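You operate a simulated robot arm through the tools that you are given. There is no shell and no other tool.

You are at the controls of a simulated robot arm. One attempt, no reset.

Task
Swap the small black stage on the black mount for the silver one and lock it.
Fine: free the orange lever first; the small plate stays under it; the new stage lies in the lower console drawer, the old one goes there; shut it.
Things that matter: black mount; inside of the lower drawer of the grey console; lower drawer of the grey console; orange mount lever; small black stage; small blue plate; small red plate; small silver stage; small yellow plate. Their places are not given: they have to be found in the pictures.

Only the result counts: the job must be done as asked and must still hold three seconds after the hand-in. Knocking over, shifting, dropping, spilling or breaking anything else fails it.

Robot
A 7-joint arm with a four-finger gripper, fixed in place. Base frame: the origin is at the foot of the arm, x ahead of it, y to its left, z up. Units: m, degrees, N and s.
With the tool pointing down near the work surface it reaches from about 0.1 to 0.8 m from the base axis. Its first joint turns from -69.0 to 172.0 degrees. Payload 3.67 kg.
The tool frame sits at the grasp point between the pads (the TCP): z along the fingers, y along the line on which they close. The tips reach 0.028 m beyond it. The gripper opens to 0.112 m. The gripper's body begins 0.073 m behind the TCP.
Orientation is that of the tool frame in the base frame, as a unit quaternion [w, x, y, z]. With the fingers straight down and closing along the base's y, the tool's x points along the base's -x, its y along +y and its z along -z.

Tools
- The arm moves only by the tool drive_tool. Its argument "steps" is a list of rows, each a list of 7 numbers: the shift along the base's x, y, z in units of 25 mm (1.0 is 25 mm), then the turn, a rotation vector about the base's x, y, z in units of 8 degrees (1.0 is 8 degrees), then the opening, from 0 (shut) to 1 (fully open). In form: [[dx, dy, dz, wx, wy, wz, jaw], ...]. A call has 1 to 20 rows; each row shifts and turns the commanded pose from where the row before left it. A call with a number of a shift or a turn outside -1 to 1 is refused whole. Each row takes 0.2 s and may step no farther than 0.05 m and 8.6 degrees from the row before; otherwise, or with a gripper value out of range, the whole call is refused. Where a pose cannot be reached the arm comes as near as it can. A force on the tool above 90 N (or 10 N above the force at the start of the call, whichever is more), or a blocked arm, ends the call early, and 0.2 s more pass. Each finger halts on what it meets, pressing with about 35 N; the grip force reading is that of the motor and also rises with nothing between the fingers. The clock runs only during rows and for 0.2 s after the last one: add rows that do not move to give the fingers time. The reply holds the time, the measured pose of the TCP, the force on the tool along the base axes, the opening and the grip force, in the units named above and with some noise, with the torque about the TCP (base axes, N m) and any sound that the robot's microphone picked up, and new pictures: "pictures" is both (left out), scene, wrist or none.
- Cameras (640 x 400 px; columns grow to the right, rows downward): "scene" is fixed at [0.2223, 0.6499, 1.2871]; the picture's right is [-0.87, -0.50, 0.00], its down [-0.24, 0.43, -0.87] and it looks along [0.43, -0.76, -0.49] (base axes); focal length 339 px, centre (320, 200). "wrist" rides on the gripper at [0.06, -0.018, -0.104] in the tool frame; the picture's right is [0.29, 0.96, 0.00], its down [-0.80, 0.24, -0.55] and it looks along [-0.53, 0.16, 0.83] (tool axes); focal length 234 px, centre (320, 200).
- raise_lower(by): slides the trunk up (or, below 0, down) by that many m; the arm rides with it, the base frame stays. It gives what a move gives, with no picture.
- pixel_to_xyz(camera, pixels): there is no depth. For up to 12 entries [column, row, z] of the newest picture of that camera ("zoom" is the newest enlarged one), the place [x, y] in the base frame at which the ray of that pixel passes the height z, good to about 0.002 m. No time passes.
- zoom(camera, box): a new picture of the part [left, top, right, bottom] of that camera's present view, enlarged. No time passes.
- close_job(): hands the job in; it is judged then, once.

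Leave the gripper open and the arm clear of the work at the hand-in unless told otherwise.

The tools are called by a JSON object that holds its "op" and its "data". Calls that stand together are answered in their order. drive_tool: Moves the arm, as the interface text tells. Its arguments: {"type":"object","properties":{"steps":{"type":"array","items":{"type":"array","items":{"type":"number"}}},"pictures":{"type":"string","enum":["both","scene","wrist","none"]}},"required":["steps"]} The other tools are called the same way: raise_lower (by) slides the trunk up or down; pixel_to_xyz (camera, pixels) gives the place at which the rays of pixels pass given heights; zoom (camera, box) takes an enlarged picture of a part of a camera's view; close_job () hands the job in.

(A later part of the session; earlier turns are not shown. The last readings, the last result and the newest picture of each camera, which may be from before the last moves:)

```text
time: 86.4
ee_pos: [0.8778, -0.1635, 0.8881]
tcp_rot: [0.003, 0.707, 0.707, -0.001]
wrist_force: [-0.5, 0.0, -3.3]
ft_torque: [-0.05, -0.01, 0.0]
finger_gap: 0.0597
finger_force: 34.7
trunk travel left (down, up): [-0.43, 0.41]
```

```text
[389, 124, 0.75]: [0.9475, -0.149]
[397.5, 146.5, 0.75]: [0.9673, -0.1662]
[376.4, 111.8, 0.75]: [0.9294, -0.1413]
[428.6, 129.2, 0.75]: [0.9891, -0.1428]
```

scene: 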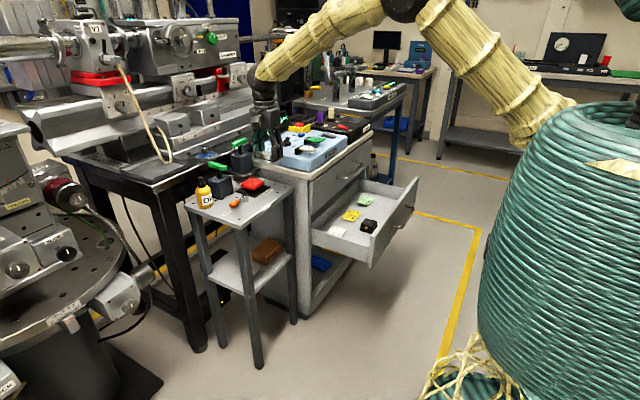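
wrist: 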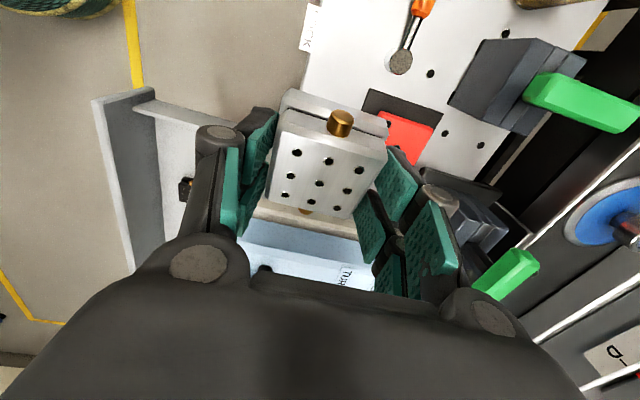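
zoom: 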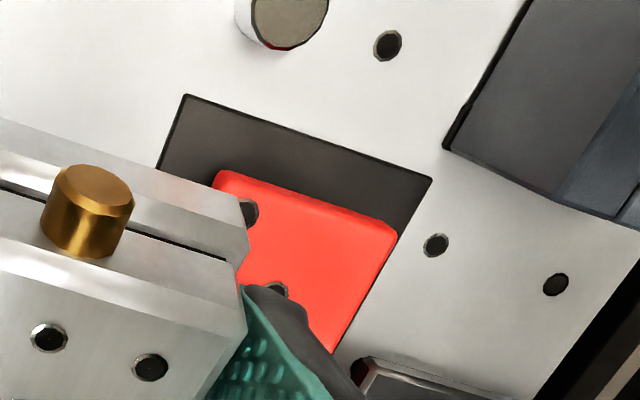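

The red plate centre is consistent with (0.966,-0.169). I'll tilt -15° as before, so the silver stage hangs upright again, then advance to x≈0.966 at z≈0.86 and check.

{"op": "drive_tool", "data": {"steps": [[0, 0, 0, -0.47, 0, 0, 0.3], [0, 0, 0, -0.47, 0, 0, 0.3], [0, 0, 0, -0.47, 0, 0, 0.3], [0, 0, 0, -0.47, 0, 0, 0.3], [0.7, -0.05, -0.2, 0, 0, 0, 0.3], [0.7, -0.05, -0.2, 0, 0, 0, 0.3], [0.7, -0.05, -0.2, 0, 0, 0, 0.3], [0.7, -0.05, -0.2, 0, 0, 0, 0.3], [0.7, -0.05, -0.2, 0, 0, 0, 0.3], [0, 0, 0, 0, 0, 0, 0.3]]}}

{"op": "zoom", "data": {"camera": "scene", "box": [210, 110, 300, 210]}}

{"op": "zoom", "data": {"camera": "wrist", "box": [210, 40, 450, 220]}}

```text
time: 88.6
ee_pos: [0.9644, -0.1702, 0.8641]
tcp_rot: [0.094, 0.7, 0.702, -0.092]
wrist_force: [0.2, 0.5, -3.0]
ft_torque: [-0.01, 0.0, -0.02]
finger_gap: 0.0594
finger_force: 35.0
trunk travel left (down, up): [-0.43, 0.41]
```

scene: 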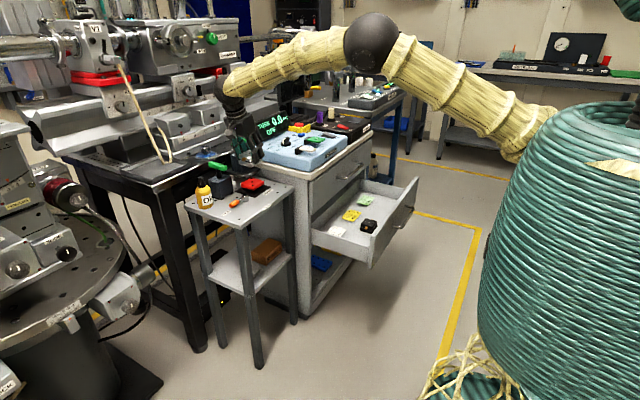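
wrist: 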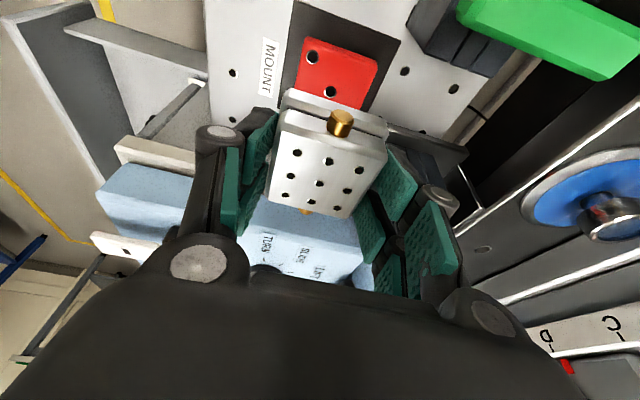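

```text
4.00 times, centred on (255, 160) of scene
```

zoom: 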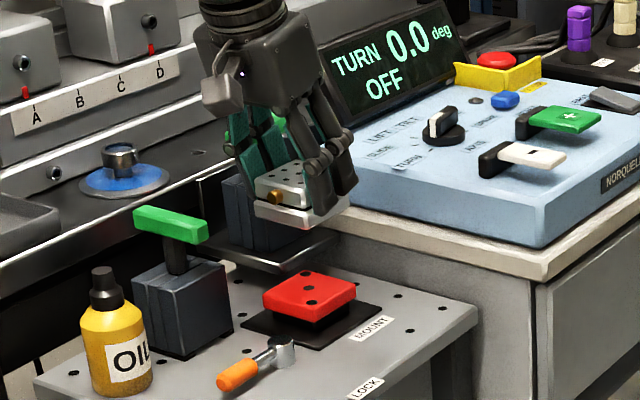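

```text
2.22 times, centred on (330, 130) of wrist
```

zoom: 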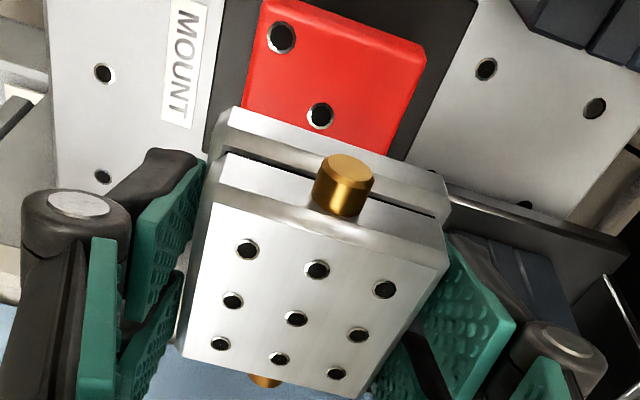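

I'm over the mount with the silver stage, and two red plate holes are visible. I'll use the centre hole (wrist 330,91.7) to refine the target.

{"op": "pixel_to_xyz", "data": {"camera": "wrist", "pixels": [[330, 91.7, 0.754], [312.4, 56.6, 0.754], [330, 91.7, 0.75], [321, 40.5, 0.754], [378, 65, 0.754]]}}

```text
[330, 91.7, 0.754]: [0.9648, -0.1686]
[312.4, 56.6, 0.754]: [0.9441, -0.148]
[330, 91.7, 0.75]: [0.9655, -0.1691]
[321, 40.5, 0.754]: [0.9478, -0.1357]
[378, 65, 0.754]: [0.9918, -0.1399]
```

The plate centre is (0.965,-0.1688), so the TCP is within about 1.5 mm. I'll nudge it and descend to z≈0.802, just above the seat.

{"op": "drive_tool", "data": {"steps": [[0.02, 0.05, -0.6, 0, 0, 0, 0.3], [0, 0, -0.7, 0, 0, 0, 0.3], [0, 0, -0.7, 0, 0, 0, 0.3], [0, 0, -0.45, 0, 0, 0, 0.3], [0, 0, 0, 0, 0, 0, 0.3]]}}

{"op": "zoom", "data": {"camera": "scene", "box": [230, 150, 280, 200]}}

{"op": "zoom", "data": {"camera": "wrist", "box": [210, 40, 450, 220]}}

```text
time: 89.8
ee_pos: [0.9637, -0.1693, 0.8036]
tcp_rot: [0.094, 0.701, 0.701, -0.094]
wrist_force: [-0.4, 0.5, -3.5]
ft_torque: [0.0, -0.01, -0.02]
finger_gap: 0.0594
finger_force: 34.9
trunk travel left (down, up): [-0.43, 0.41]
```

scene: 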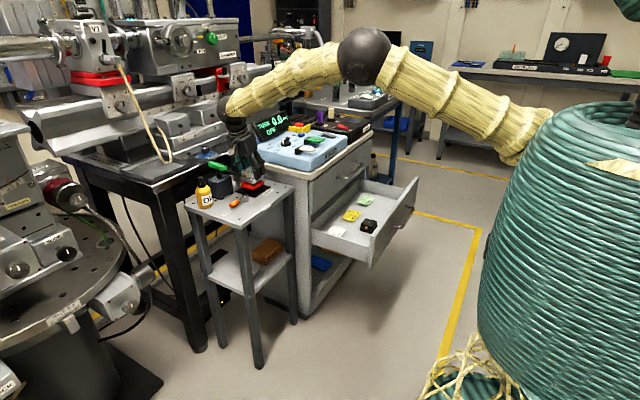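
wrist: 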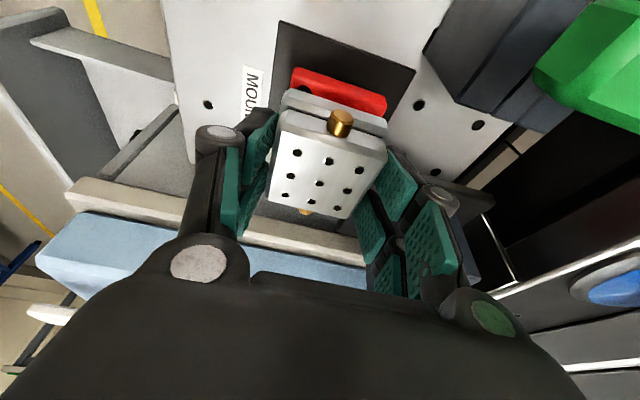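

```text
8.00 times, centred on (255, 175) of scene
```

zoom: 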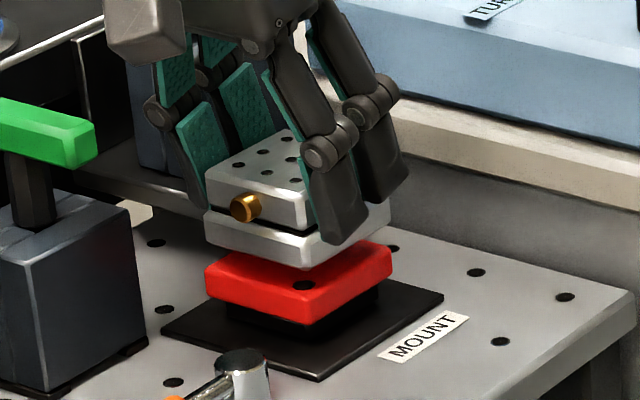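

```text
2.22 times, centred on (330, 130) of wrist
```

zoom: 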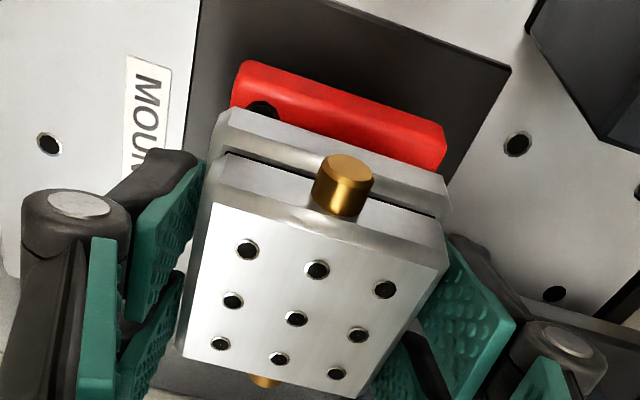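

The silver slab lines up with the red plate in the scene view (left edges 207 and 205, near corner 303 and 303). I'll lower slowly and watch for contact.

{"op": "drive_tool", "data": {"steps": [[0.03, 0, -0.2, 0, 0, 0, 0.3], [0, 0, -0.1, 0, 0, 0, 0.3], [0, 0, 0, 0, 0, 0, 0.3]], "pictures": "none"}}

{"op": "drive_tool", "data": {"steps": [[0, 0, -0.08, 0, 0, 0, 0.3], [0, 0, 0, 0, 0, 0, 0.3]], "pictures": "none"}}

```text
time: 90.6
ee_pos: [0.9656, -0.1695, 0.7946]
tcp_rot: [0.093, 0.7, 0.702, -0.093]
wrist_force: [-6.1, 5.0, -9.7]
ft_torque: [0.21, 0.22, -0.02]
finger_gap: 0.0595
finger_force: 35.6
trunk travel left (down, up): [-0.43, 0.41]
```

```text
time: 91.2
ee_pos: [0.9669, -0.1688, 0.7943]
tcp_rot: [0.093, 0.7, 0.701, -0.094]
wrist_force: [-9.1, 11.2, -6.5]
ft_torque: [0.49, 0.36, -0.02]
finger_gap: 0.0597
finger_force: 34.5
trunk travel left (down, up): [-0.43, 0.41]
```

Small lateral forces appeared (-9 N in x, +11 N in y) with a slight downward pull, so the stage is finding its seat. I'll follow with about 1 mm in -x, +y and -z, then look at the forces again.

{"op": "drive_tool", "data": {"steps": [[-0.03, 0.04, -0.03, 0, 0, 0, 0.3], [0, 0, 0, 0, 0, 0, 0.3]], "pictures": "wrist"}}

{"op": "zoom", "data": {"camera": "scene", "box": [230, 150, 280, 200]}}

```text
time: 91.8
ee_pos: [0.9655, -0.168, 0.7938]
tcp_rot: [0.095, 0.7, 0.701, -0.093]
wrist_force: [-2.1, 12.2, -2.2]
ft_torque: [0.54, 0.08, -0.01]
finger_gap: 0.0596
finger_force: 35.2
trunk travel left (down, up): [-0.43, 0.41]
```

wrist: 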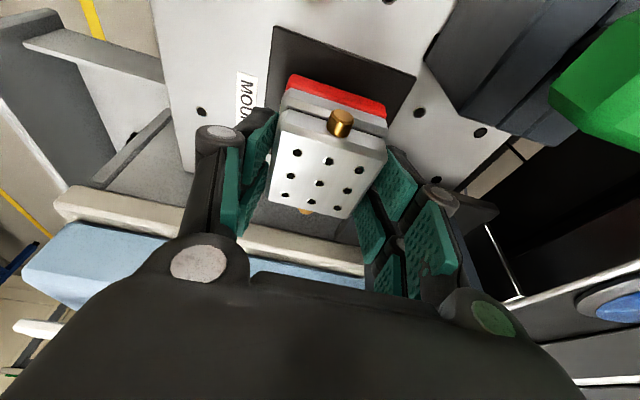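

```text
8.00 times, centred on (255, 175) of scene
```

zoom: 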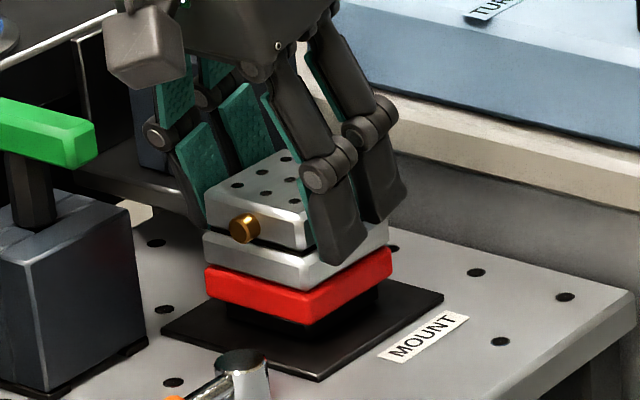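

The silver stage is sitting flush on the red plate, with the same outline the black one had. I'll open the fingers slowly to the width used before (69 mm).

{"op": "drive_tool", "data": {"steps": [[0, 0, 0, 0, 0, 0, 0.55], [0, 0, 0, 0, 0, 0, 0.6], [0, 0, 0, 0, 0, 0, 0.62], [0, 0, 0, 0, 0, 0, 0.62]]}}

{"op": "zoom", "data": {"camera": "scene", "box": [230, 150, 280, 200]}}

{"op": "zoom", "data": {"camera": "wrist", "box": [210, 60, 450, 240]}}

```text
time: 92.8
ee_pos: [0.9651, -0.1702, 0.7929]
tcp_rot: [0.093, 0.701, 0.701, -0.094]
wrist_force: [0.3, 0.0, 0.1]
ft_torque: [-0.01, -0.02, -0.01]
finger_gap: 0.0693
finger_force: 0.0
trunk travel left (down, up): [-0.43, 0.41]
```

scene: 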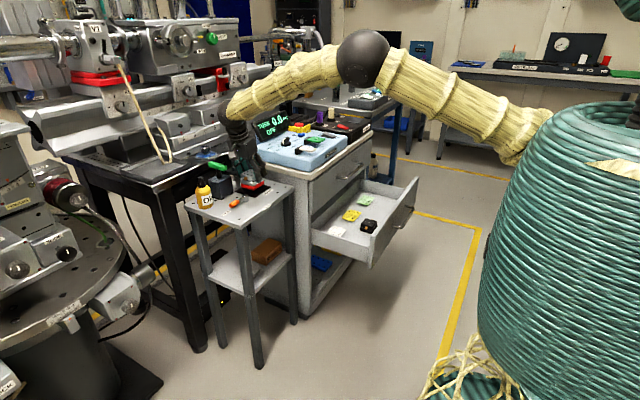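
wrist: 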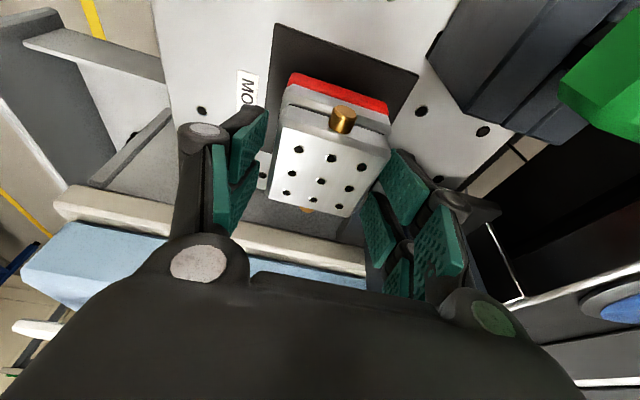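

```text
8.00 times, centred on (255, 175) of scene
```

zoom: 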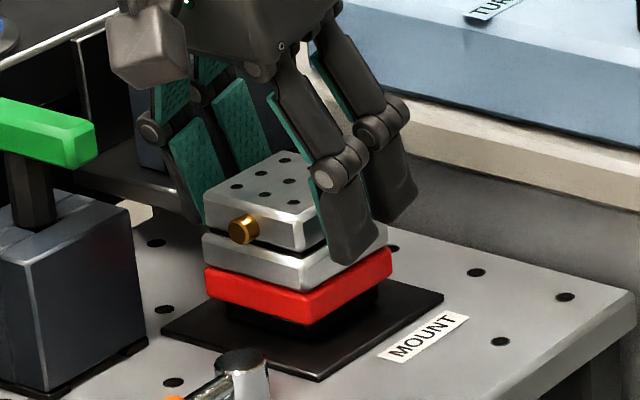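

```text
2.22 times, centred on (330, 150) of wrist
```

zoom: 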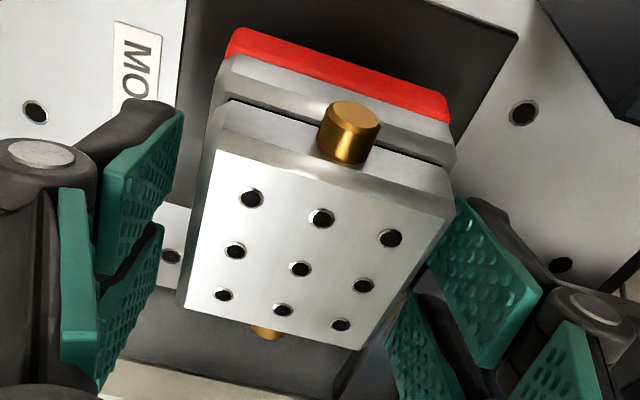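

Released cleanly with zero force, and the silver stage stays flush on the red plate. I'll lift straight up until clear, then turn the tool vertical.

{"op": "drive_tool", "data": {"steps": [[0, 0, 0.4, 0, 0, 0, 0.62], [0, 0, 0.6, 0, 0, 0, 0.62], [0, 0, 0.8, 0, 0, 0, 0.62], [0, 0, 0.8, 0, 0, 0, 0.62], [0, 0, 0, 0.47, 0, 0, 0.62], [0, 0, 0, 0.47, 0, 0, 0.62], [-0.5, 0, 0, 0.47, 0, 0, 0.62], [-0.8, 0, 0, 0.47, 0, 0, 0.62], [-0.8, 0, 0, 0, 0, 0, 0.62], [-0.8, 0, 0, 0, 0, 0, 0.62], [0, 0, 0, 0, 0, 0, 0.62]]}}

{"op": "zoom", "data": {"camera": "scene", "box": [220, 150, 290, 220]}}

{"op": "zoom", "data": {"camera": "wrist", "box": [300, 0, 540, 180]}}

```text
time: 95.2
ee_pos: [0.8931, -0.1694, 0.8617]
tcp_rot: [0.001, 0.706, 0.708, 0.0]
wrist_force: [0.1, -0.7, 0.4]
ft_torque: [0.0, 0.02, 0.01]
finger_gap: 0.0694
finger_force: 0.0
trunk travel left (down, up): [-0.43, 0.41]
```

scene: 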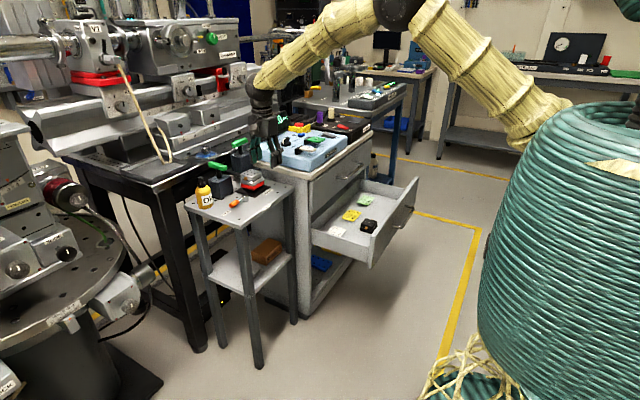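
wrist: 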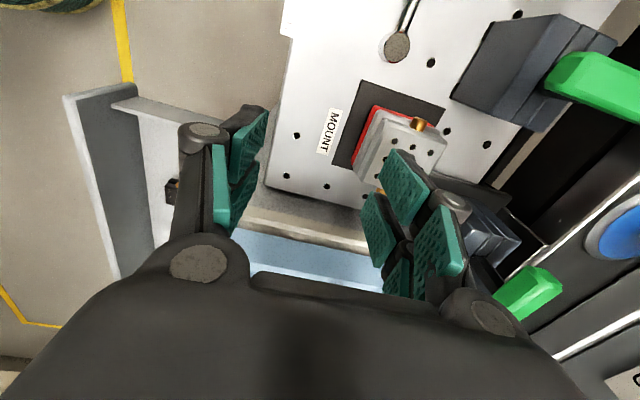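

```text
5.71 times, centred on (255, 185) of scene
```

zoom: 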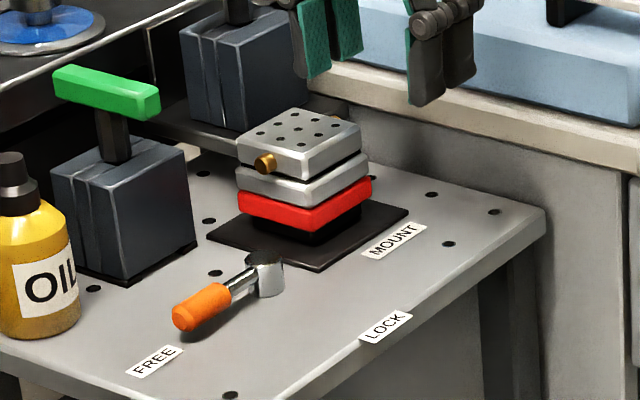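

```text
2.22 times, centred on (420, 90) of wrist
```

zoom: 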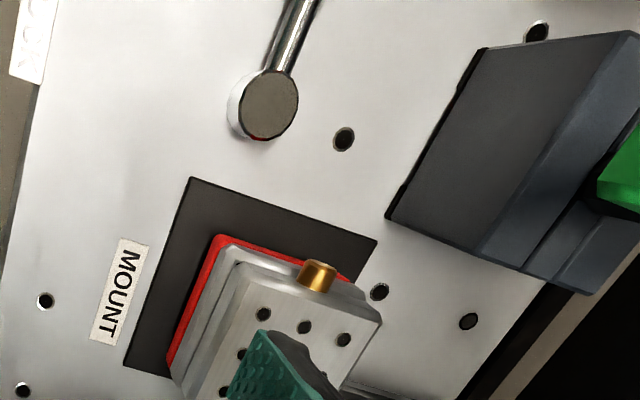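

The silver stage is seated square on the red plate and the lever is still at FREE. I'll measure the handle's present position.

{"op": "pixel_to_xyz", "data": {"camera": "scene", "pixels": [[230.5, 206.5, 0.742], [238.5, 201.0, 0.742], [245.5, 195.0, 0.748], [281, 216, 0.73]]}}

{"op": "pixel_to_xyz", "data": {"camera": "wrist", "pixels": [[396, 47, 0.748], [408.6, 17.5, 0.742], [416, 3, 0.742], [450, 144, 0.79], [549, 70, 0.84], [556, 100, 0.84]]}}

```text
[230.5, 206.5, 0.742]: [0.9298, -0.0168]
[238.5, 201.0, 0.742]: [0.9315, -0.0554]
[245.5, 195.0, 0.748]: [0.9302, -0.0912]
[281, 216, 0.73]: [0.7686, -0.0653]
```

```text
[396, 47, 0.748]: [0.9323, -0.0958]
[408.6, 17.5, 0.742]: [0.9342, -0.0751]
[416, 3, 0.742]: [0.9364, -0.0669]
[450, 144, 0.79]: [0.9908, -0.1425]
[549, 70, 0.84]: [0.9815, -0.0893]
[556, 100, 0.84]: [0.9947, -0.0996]
```

The lever pivot is at (0.932,-0.095) and its handle points +y to y≈-0.025. The green T-bar's near end at (0.98,-0.09,0.84) leaves room if I work at x≈0.957, y≈-0.036. I'll yaw the tool back +90°, with the fingers closed, in the open area in front of the lever.

{"op": "drive_tool", "data": {"steps": [[-0.3, 0.3, 0.3, 0, 0, 1, 0.4], [-0.3, 0.4, 0.3, 0, 0, 1, 0.2], [-0.3, 0.4, 0.1, 0, 0, 1, 0], [-0.3, 0.4, 0, 0, 0, 1, 0], [-0.3, 0.4, 0, 0, 0, 1, 0], [0, 0.4, 0, 0, 0, 1, 0], [0, 0.4, 0, 0, 0, 1, 0], [0, 0.4, 0, 0, 0, 1, 0], [0, 0.4, 0, 0, 0, 1, 0], [0, 0.4, 0, 0, 0, 1, 0], [0, 0.5, 0, 0, 0, 1, 0], [0, 0.5, 0, 0, 0, 0.25, 0], [0, 0.4, 0, 0, 0, 0, 0], [0, 0, 0, 0, 0, 0, 0]]}}

```text
time: 98.2
ee_pos: [0.8545, -0.0389, 0.8753]
tcp_rot: [0.001, -0.001, 1.0, 0.001]
wrist_force: [-0.6, -1.2, 0.5]
ft_torque: [-0.03, 0.0, -0.03]
finger_gap: 0.0
finger_force: 35.4
trunk travel left (down, up): [-0.43, 0.41]
```

scene: 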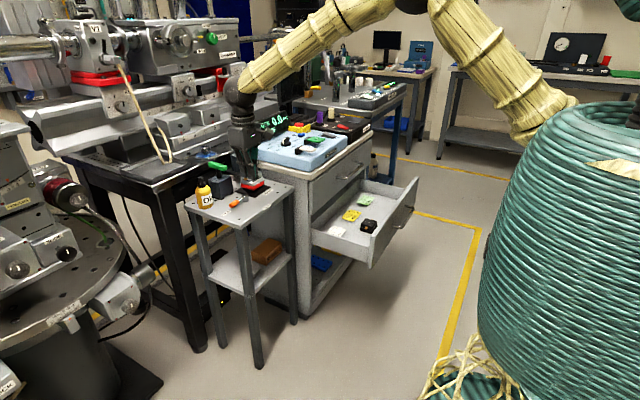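
wrist: 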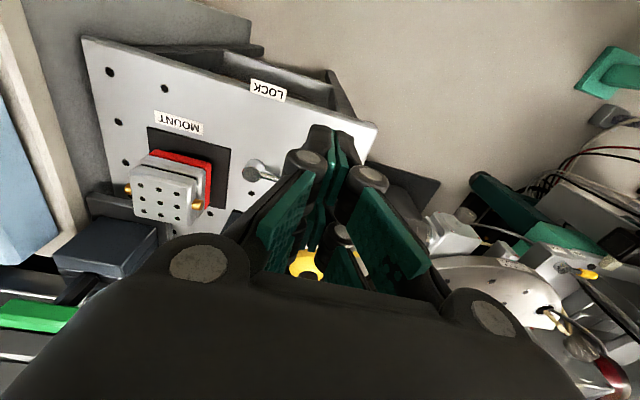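

Back in the original orientation with the fingers closed. I'll move forward to (0.957,-0.036) at z≈0.875 and check before descending behind the handle.

{"op": "drive_tool", "data": {"steps": [[0.9, 0.1, 0, 0, 0, 0, 0], [0.9, 0, 0, 0, 0, 0, 0], [0.9, 0, 0, 0, 0, 0, 0], [0.9, 0, 0, 0, 0, 0, 0], [0.5, 0, 0, 0, 0, 0, 0], [0, 0, 0, 0, 0, 0, 0]]}}

{"op": "zoom", "data": {"camera": "scene", "box": [200, 130, 290, 220]}}

{"op": "zoom", "data": {"camera": "wrist", "box": [220, 60, 460, 240]}}

```text
time: 99.6
ee_pos: [0.9577, -0.0352, 0.8746]
tcp_rot: [0.001, -0.001, 1.0, 0.001]
wrist_force: [0.1, 0.8, 0.1]
ft_torque: [0.01, 0.02, -0.02]
finger_gap: 0.0003
finger_force: 35.2
trunk travel left (down, up): [-0.43, 0.41]
```

scene: 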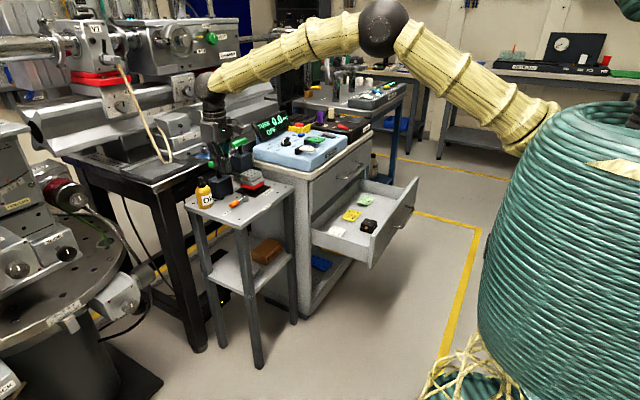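
wrist: 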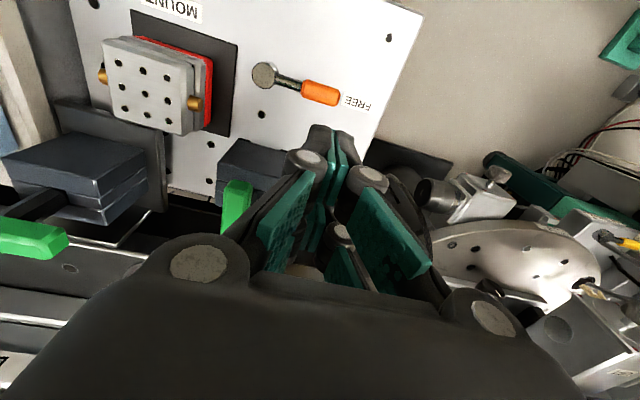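

```text
4.44 times, centred on (245, 175) of scene
```

zoom: 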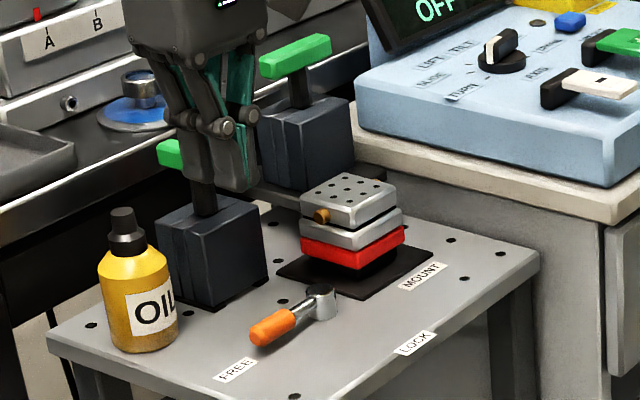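

```text
2.22 times, centred on (340, 150) of wrist
```

zoom: 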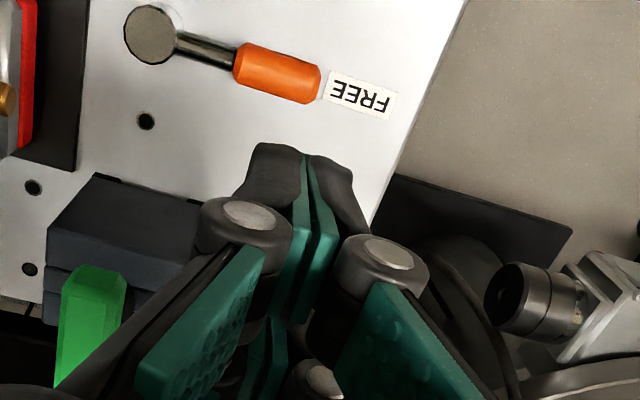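

I'll check the T-bar's near end and the handle's position in this view before descending.

{"op": "pixel_to_xyz", "data": {"camera": "wrist", "pixels": [[225.1, 179.3, 0.84], [252.2, 180.6, 0.84], [225.1, 179.3, 0.85], [252.2, 180.6, 0.85], [321.1, 92.3, 0.742], [340, 101.5, 0.742], [334, 82, 0.742], [302, 92.5, 0.742], [264, 75, 0.75], [226, 141, 0.8], [288, 153, 0.8]]}}

{"op": "zoom", "data": {"camera": "wrist", "box": [200, 130, 340, 230]}}

```text
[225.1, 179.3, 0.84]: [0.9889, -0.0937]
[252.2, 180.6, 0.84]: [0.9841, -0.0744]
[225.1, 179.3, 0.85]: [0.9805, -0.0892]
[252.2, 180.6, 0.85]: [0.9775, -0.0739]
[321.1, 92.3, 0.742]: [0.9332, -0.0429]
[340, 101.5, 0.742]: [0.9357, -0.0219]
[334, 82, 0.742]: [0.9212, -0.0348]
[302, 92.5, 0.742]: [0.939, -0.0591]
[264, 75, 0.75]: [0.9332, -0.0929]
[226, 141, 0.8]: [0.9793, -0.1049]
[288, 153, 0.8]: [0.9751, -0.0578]
```

```text
4.00 times, centred on (270, 180) of wrist
```

zoom: 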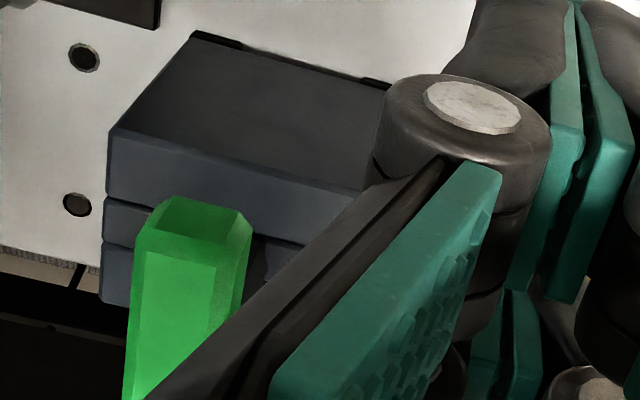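

The clearance to the T-bar is only about 1 cm, so I'll lean the tool 10° (wrist toward -x), shift slightly +y, and then descend behind the handle to z≈0.766.

{"op": "drive_tool", "data": {"steps": [[-0.12, 0.08, 0, 0, -0.63, 0, 0], [-0.11, 0.08, 0, 0, -0.62, 0, 0], [0, 0, -0.8, 0, 0, 0, 0], [0, 0, -0.8, 0, 0, 0, 0], [0, 0, -0.8, 0, 0, 0, 0], [0, 0, 0, 0, 0, 0, 0]]}}

{"op": "zoom", "data": {"camera": "scene", "box": [200, 130, 290, 220]}}

{"op": "zoom", "data": {"camera": "wrist", "box": [220, 60, 460, 240]}}

```text
time: 101.0
ee_pos: [0.9519, -0.0311, 0.8163]
tcp_rot: [0.089, -0.001, 0.996, 0.001]
wrist_force: [0.0, 1.2, 0.2]
ft_torque: [0.01, -0.01, 0.02]
finger_gap: 0.0001
finger_force: 34.9
trunk travel left (down, up): [-0.43, 0.41]
```

scene: 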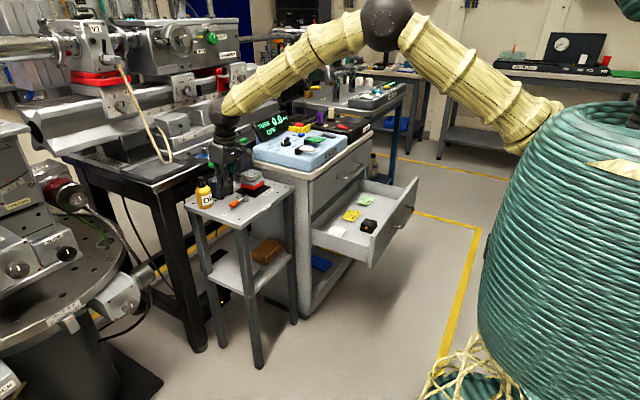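
wrist: 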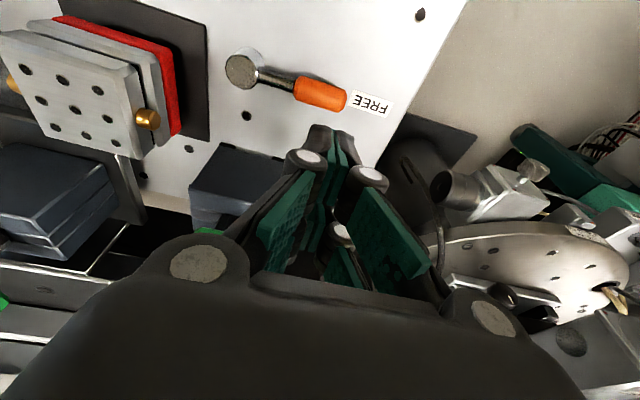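

```text
4.44 times, centred on (245, 175) of scene
```

zoom: 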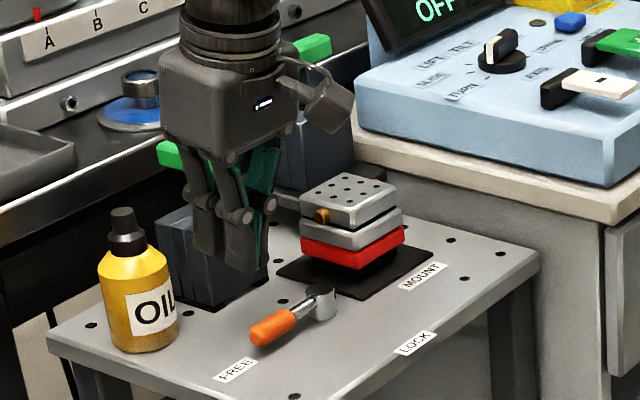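

```text
2.22 times, centred on (340, 150) of wrist
```

zoom: 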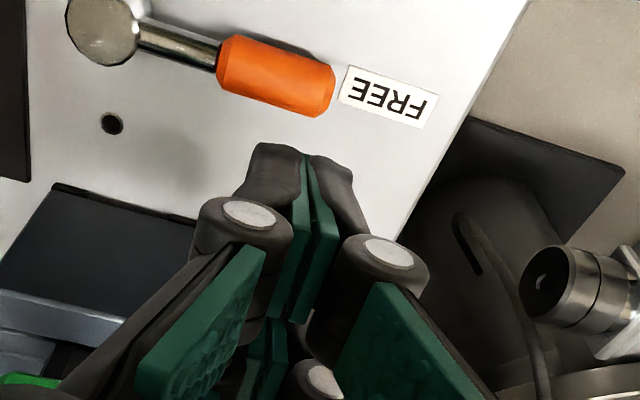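

All clear so far, with the handle just in front of the fingers. I'll continue down to z≈0.766.

{"op": "drive_tool", "data": {"steps": [[0, 0, -0.7, 0, 0, 0, 0], [0, 0, -0.7, 0, 0, 0, 0], [0, 0, -0.6, 0, 0, 0, 0], [0, 0, 0, 0, 0, 0, 0]]}}

{"op": "zoom", "data": {"camera": "scene", "box": [215, 150, 285, 220]}}

{"op": "zoom", "data": {"camera": "wrist", "box": [220, 60, 460, 240]}}

```text
time: 102.0
ee_pos: [0.953, -0.031, 0.7722]
tcp_rot: [0.092, -0.001, 0.996, 0.001]
wrist_force: [1.0, -2.7, 34.2]
ft_torque: [-0.09, 0.59, 0.15]
finger_gap: 0.0057
finger_force: 35.7
trunk travel left (down, up): [-0.43, 0.41]
```

scene: 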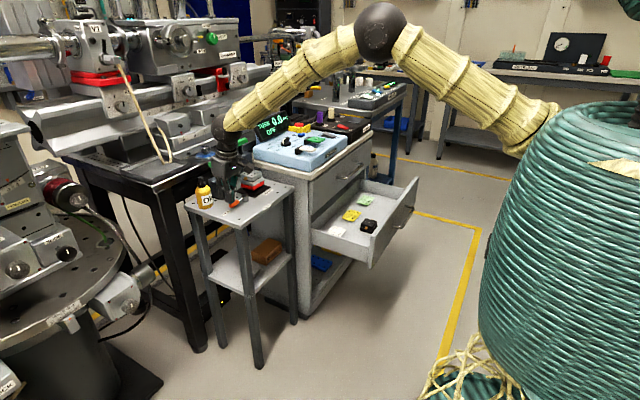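
wrist: 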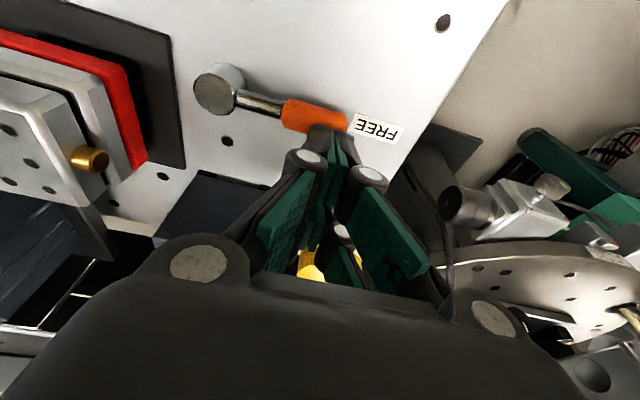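

```text
5.71 times, centred on (250, 185) of scene
```

zoom: 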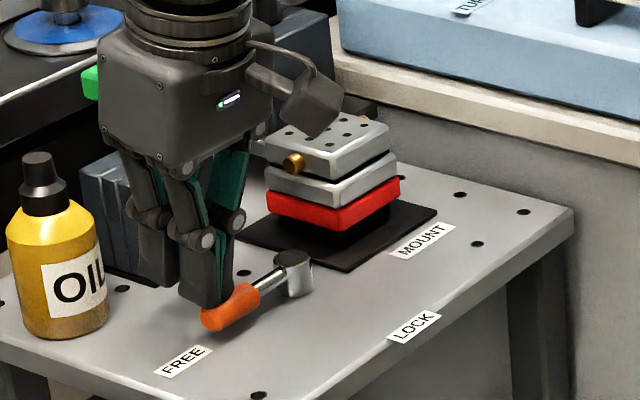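

```text
2.22 times, centred on (340, 150) of wrist
```

zoom: 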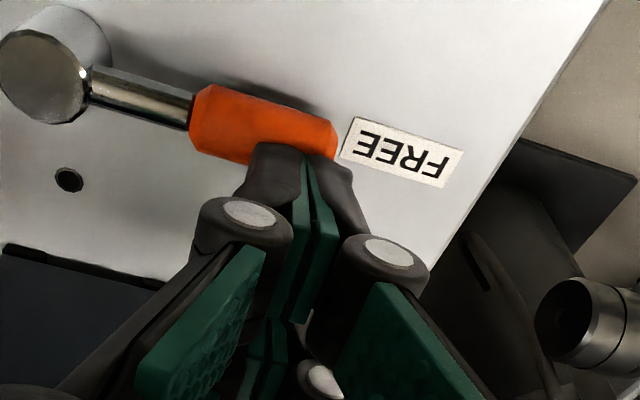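

The fingertip touched the top of the handle (34 N upward). I'll lift 15 mm, shift +x by about 9 mm, and descend again.

{"op": "drive_tool", "data": {"steps": [[0, 0, 0.6, 0, 0, 0, 0], [0.36, 0, 0, 0, 0, 0, 0], [0, 0, 0, 0, 0, 0, 0]]}}

{"op": "zoom", "data": {"camera": "wrist", "box": [220, 60, 460, 240]}}

{"op": "zoom", "data": {"camera": "scene", "box": [215, 150, 285, 220]}}

```text
time: 102.8
ee_pos: [0.9601, -0.029, 0.7803]
tcp_rot: [0.088, 0.0, 0.996, 0.0]
wrist_force: [0.5, 0.2, 0.3]
ft_torque: [0.0, 0.03, -0.01]
finger_gap: 0.0002
finger_force: 35.7
trunk travel left (down, up): [-0.43, 0.41]
```

scene: 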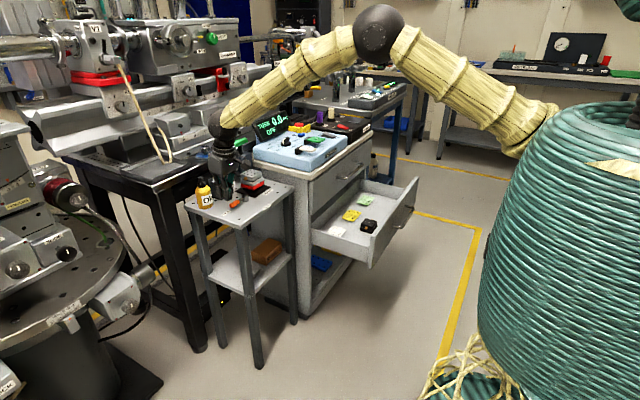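
wrist: 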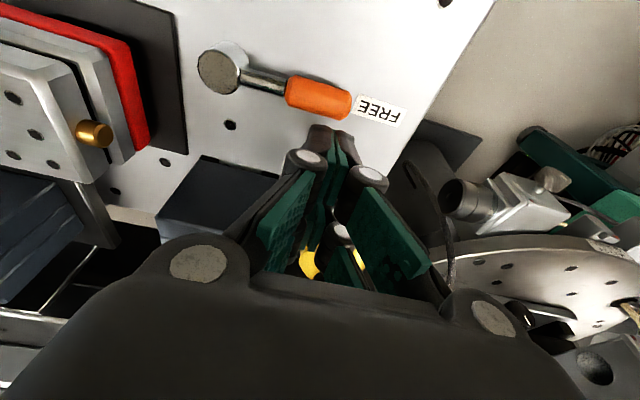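

```text
2.22 times, centred on (340, 150) of wrist
```

zoom: 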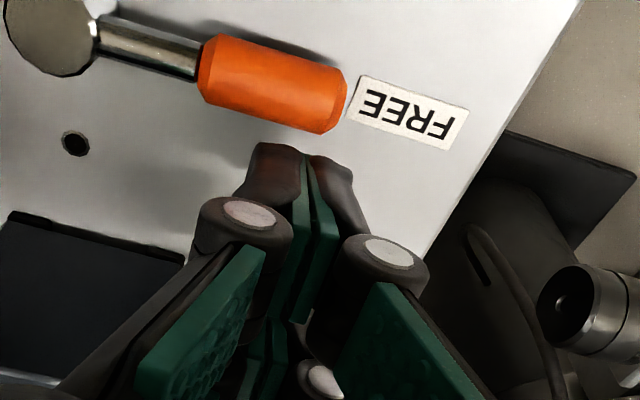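

```text
5.71 times, centred on (250, 185) of scene
```

zoom: 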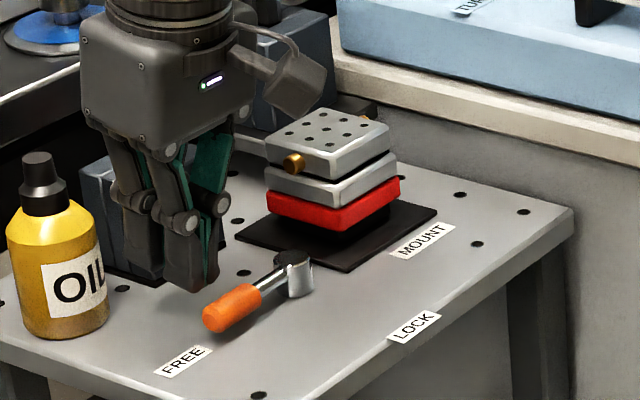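

The finger is now behind the handle with a visible gap. I'll shift 5 mm toward the pivot for better contact and descend.

{"op": "drive_tool", "data": {"steps": [[0, -0.2, 0, 0, 0, 0, 0], [0, 0, -0.3, 0, 0, 0, 0], [0, 0, -0.25, 0, 0, 0, 0], [0, 0, 0, 0, 0, 0, 0]]}}

{"op": "zoom", "data": {"camera": "wrist", "box": [220, 60, 460, 240]}}

{"op": "zoom", "data": {"camera": "scene", "box": [215, 150, 285, 220]}}

```text
time: 103.8
ee_pos: [0.9627, -0.0355, 0.7689]
tcp_rot: [0.088, -0.001, 0.996, 0.0]
wrist_force: [-0.1, 0.3, 0.6]
ft_torque: [0.0, 0.02, -0.01]
finger_gap: 0.0001
finger_force: 35.8
trunk travel left (down, up): [-0.43, 0.41]
```

scene: 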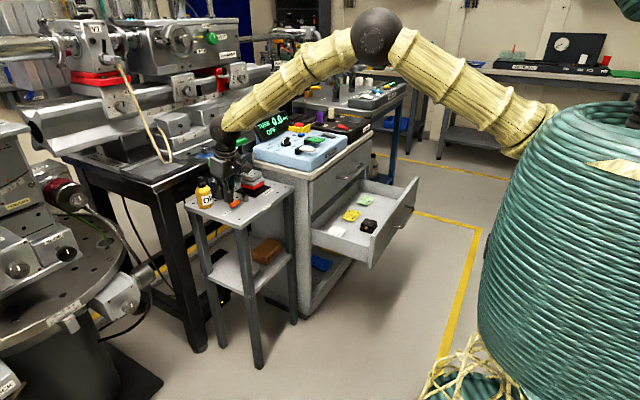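
wrist: 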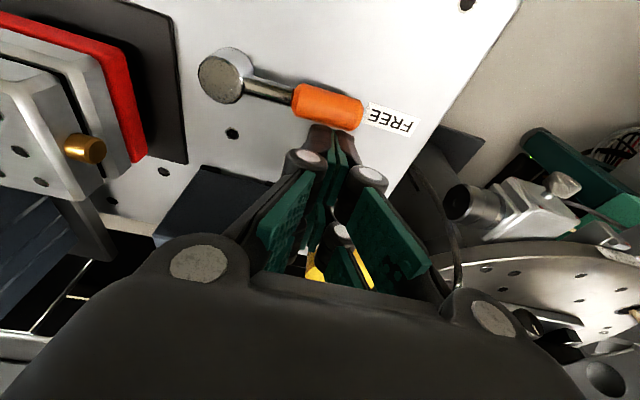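

```text
2.22 times, centred on (340, 150) of wrist
```

zoom: 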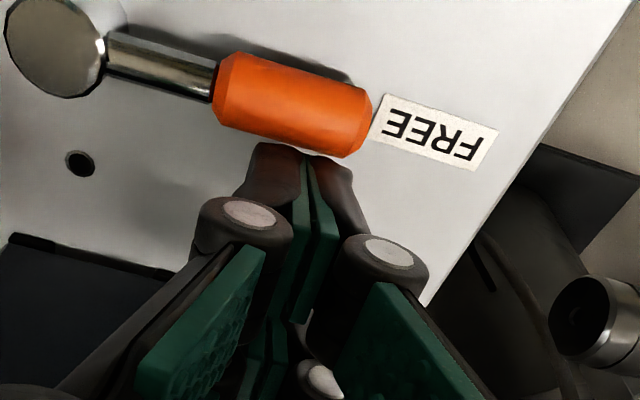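

```text
5.71 times, centred on (250, 185) of scene
```

zoom: 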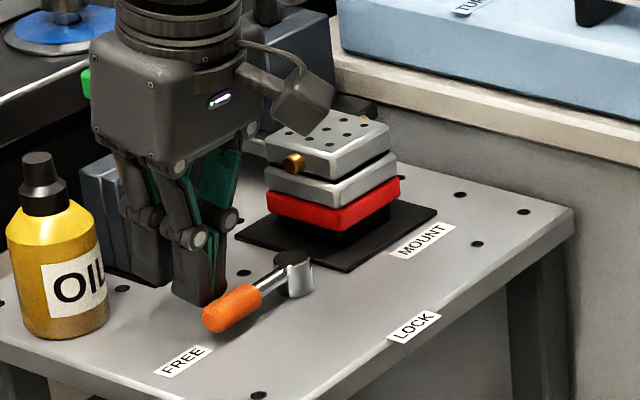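

No contact force and the finger is right behind the handle. I'll lower 3 mm and push it back toward LOCK along the arc, first halfway.

{"op": "drive_tool", "data": {"steps": [[0, 0, -0.13, 0, 0, 0, 0], [-0.22, -0.14, 0, 0, 0, 0, 0], [-0.61, 0.16, 0, 0, 0, 0, 0], [-0.63, 0, 0, 0, 0, 0, 0], [-0.61, -0.16, 0, 0, 0, 0, 0], [0, 0, 0, 0, 0, 0, 0]]}}

{"op": "zoom", "data": {"camera": "scene", "box": [215, 150, 285, 220]}}

{"op": "zoom", "data": {"camera": "wrist", "box": [220, 60, 460, 240]}}

```text
time: 105.2
ee_pos: [0.909, -0.0397, 0.7651]
tcp_rot: [0.088, -0.001, 0.996, 0.001]
wrist_force: [-0.1, -0.7, 0.2]
ft_torque: [0.01, 0.02, 0.0]
finger_gap: 0.0001
finger_force: 35.9
trunk travel left (down, up): [-0.43, 0.41]
```

scene: 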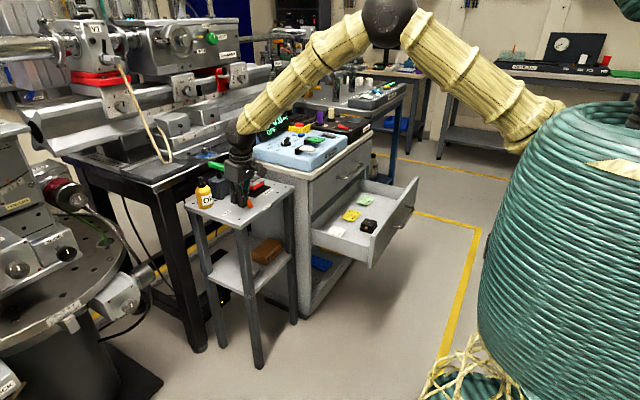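
wrist: 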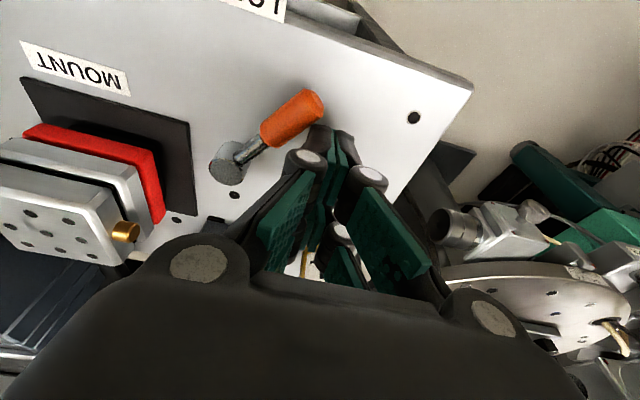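

```text
5.71 times, centred on (250, 185) of scene
```

zoom: 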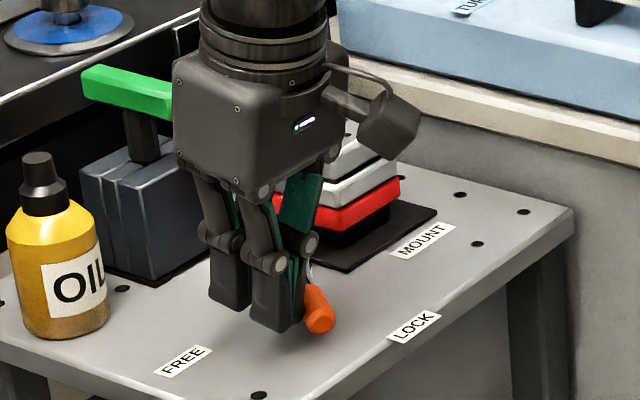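

```text
2.22 times, centred on (340, 150) of wrist
```

zoom: 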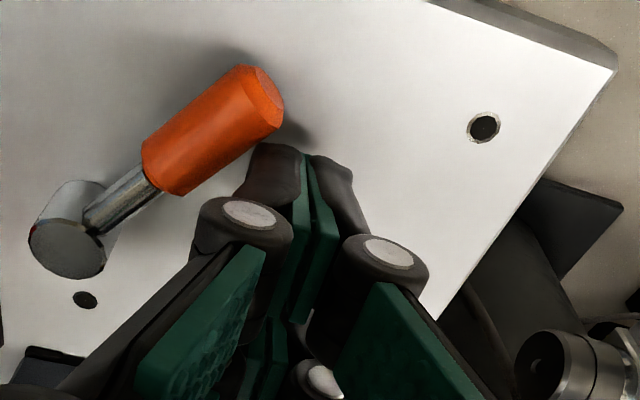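

The lever is turning as planned, now about halfway. I'll continue toward LOCK.

{"op": "drive_tool", "data": {"steps": [[-0.52, -0.3, 0, 0, 0, 0, 0], [-0.44, -0.45, 0, 0, 0, 0, 0], [-0.32, -0.5, 0, 0, 0, 0, 0], [0, 0, 0, 0, 0, 0, 0]]}}

{"op": "zoom", "data": {"camera": "scene", "box": [215, 150, 285, 220]}}

{"op": "zoom", "data": {"camera": "wrist", "box": [160, 40, 440, 240]}}

```text
time: 106.2
ee_pos: [0.8774, -0.0699, 0.7641]
tcp_rot: [0.089, -0.001, 0.996, 0.001]
wrist_force: [0.3, 1.3, -0.6]
ft_torque: [-0.01, -0.01, 0.01]
finger_gap: 0.0
finger_force: 35.1
trunk travel left (down, up): [-0.43, 0.41]
```

scene: 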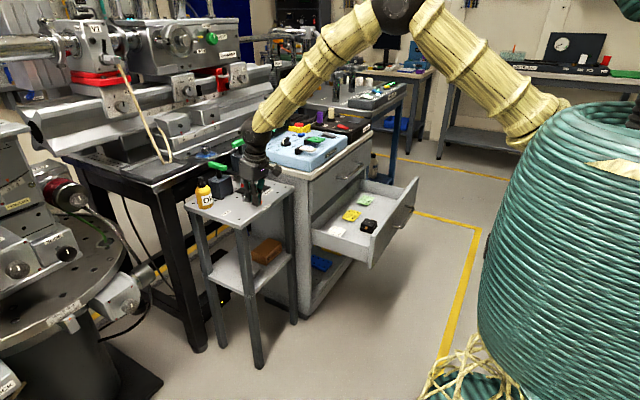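
wrist: 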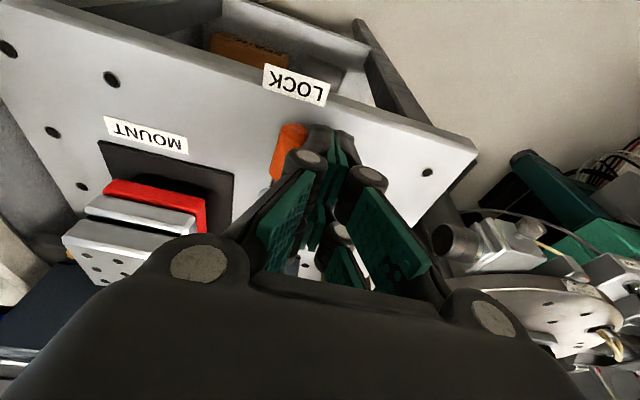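

```text
5.71 times, centred on (250, 185) of scene
```

zoom: 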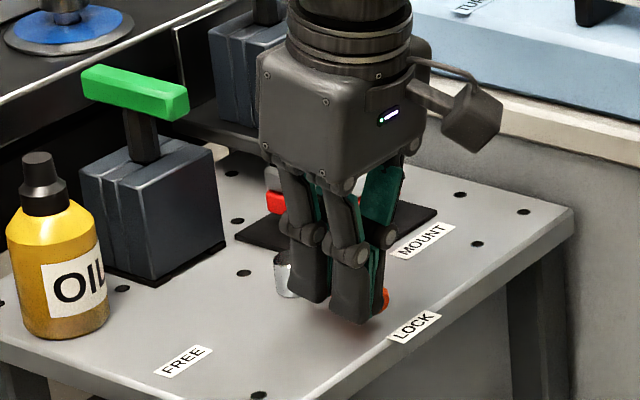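

```text
2.00 times, centred on (300, 140) of wrist
```

zoom: 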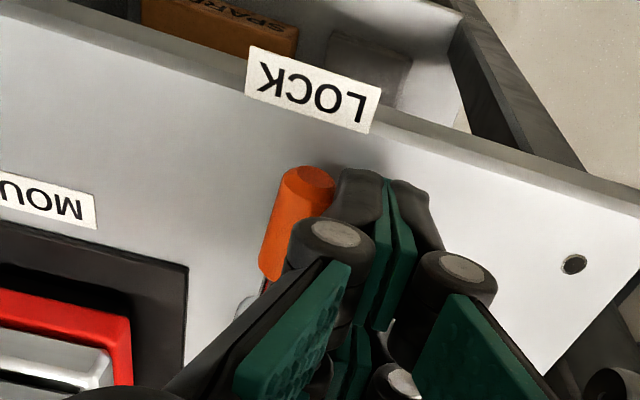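

The lever is nearly at LOCK. I'll push -y in small steps until I feel the stop.

{"op": "drive_tool", "data": {"steps": [[-0.03, -0.12, 0, 0, 0, 0, 0], [-0.02, -0.1, 0, 0, 0, 0, 0], [0, 0, 0, 0, 0, 0, 0]], "pictures": "none"}}

{"op": "drive_tool", "data": {"steps": [[0, -0.1, 0, 0, 0, 0, 0], [0, 0, 0, 0, 0, 0, 0]], "pictures": "none"}}

```text
time: 107.0
ee_pos: [0.8772, -0.0756, 0.7628]
tcp_rot: [0.088, 0.0, 0.996, 0.001]
wrist_force: [-0.2, -0.3, 0.2]
ft_torque: [-0.02, 0.01, 0.0]
finger_gap: 0.0001
finger_force: 35.7
trunk travel left (down, up): [-0.43, 0.41]
```

```text
time: 107.6
ee_pos: [0.876, -0.0753, 0.7638]
tcp_rot: [0.088, -0.001, 0.996, 0.001]
wrist_force: [-1.8, 10.7, 0.3]
ft_torque: [0.25, 0.04, -0.12]
finger_gap: 0.0002
finger_force: 35.8
trunk travel left (down, up): [-0.43, 0.41]
```

Contact with the stop shows as 10.7 N. I'll press slightly more to seat it firmly.

{"op": "drive_tool", "data": {"steps": [[0, -0.08, 0, 0, 0, 0, 0], [0, 0, 0, 0, 0, 0, 0]], "pictures": "none"}}

{"op": "drive_tool", "data": {"steps": [[0, -0.06, 0, 0, 0, 0, 0], [0, 0, 0, 0, 0, 0, 0]], "pictures": "both"}}

{"op": "zoom", "data": {"camera": "wrist", "box": [160, 40, 440, 240]}}

```text
time: 108.2
ee_pos: [0.8765, -0.0768, 0.7631]
tcp_rot: [0.09, 0.0, 0.996, 0.001]
wrist_force: [1.2, 25.8, -2.3]
ft_torque: [0.67, -0.09, -0.32]
finger_gap: 0.0
finger_force: 35.9
trunk travel left (down, up): [-0.43, 0.41]
```

```text
time: 108.8
ee_pos: [0.8773, -0.0788, 0.7646]
tcp_rot: [0.089, -0.001, 0.996, 0.0]
wrist_force: [3.1, 36.8, 1.2]
ft_torque: [0.88, -0.05, -0.45]
finger_gap: 0.0002
finger_force: 35.6
trunk travel left (down, up): [-0.43, 0.41]
```

scene: 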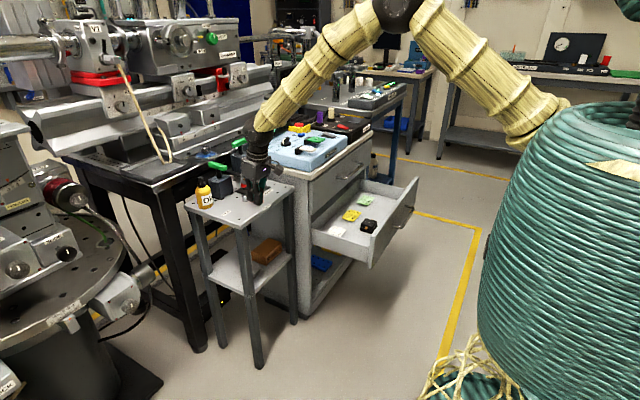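
wrist: 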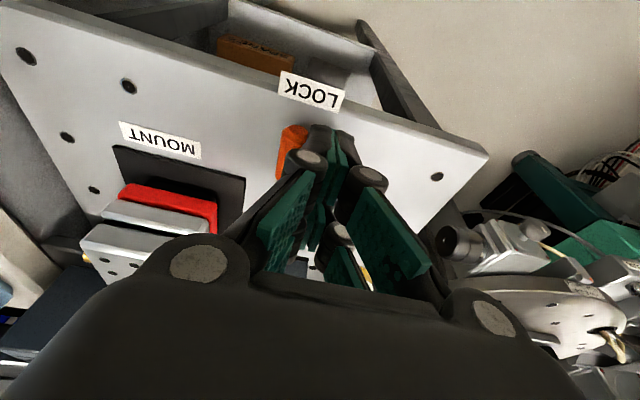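

```text
2.00 times, centred on (300, 140) of wrist
```

zoom: 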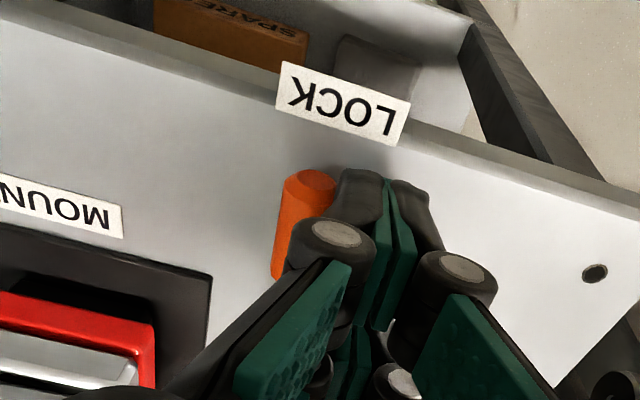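

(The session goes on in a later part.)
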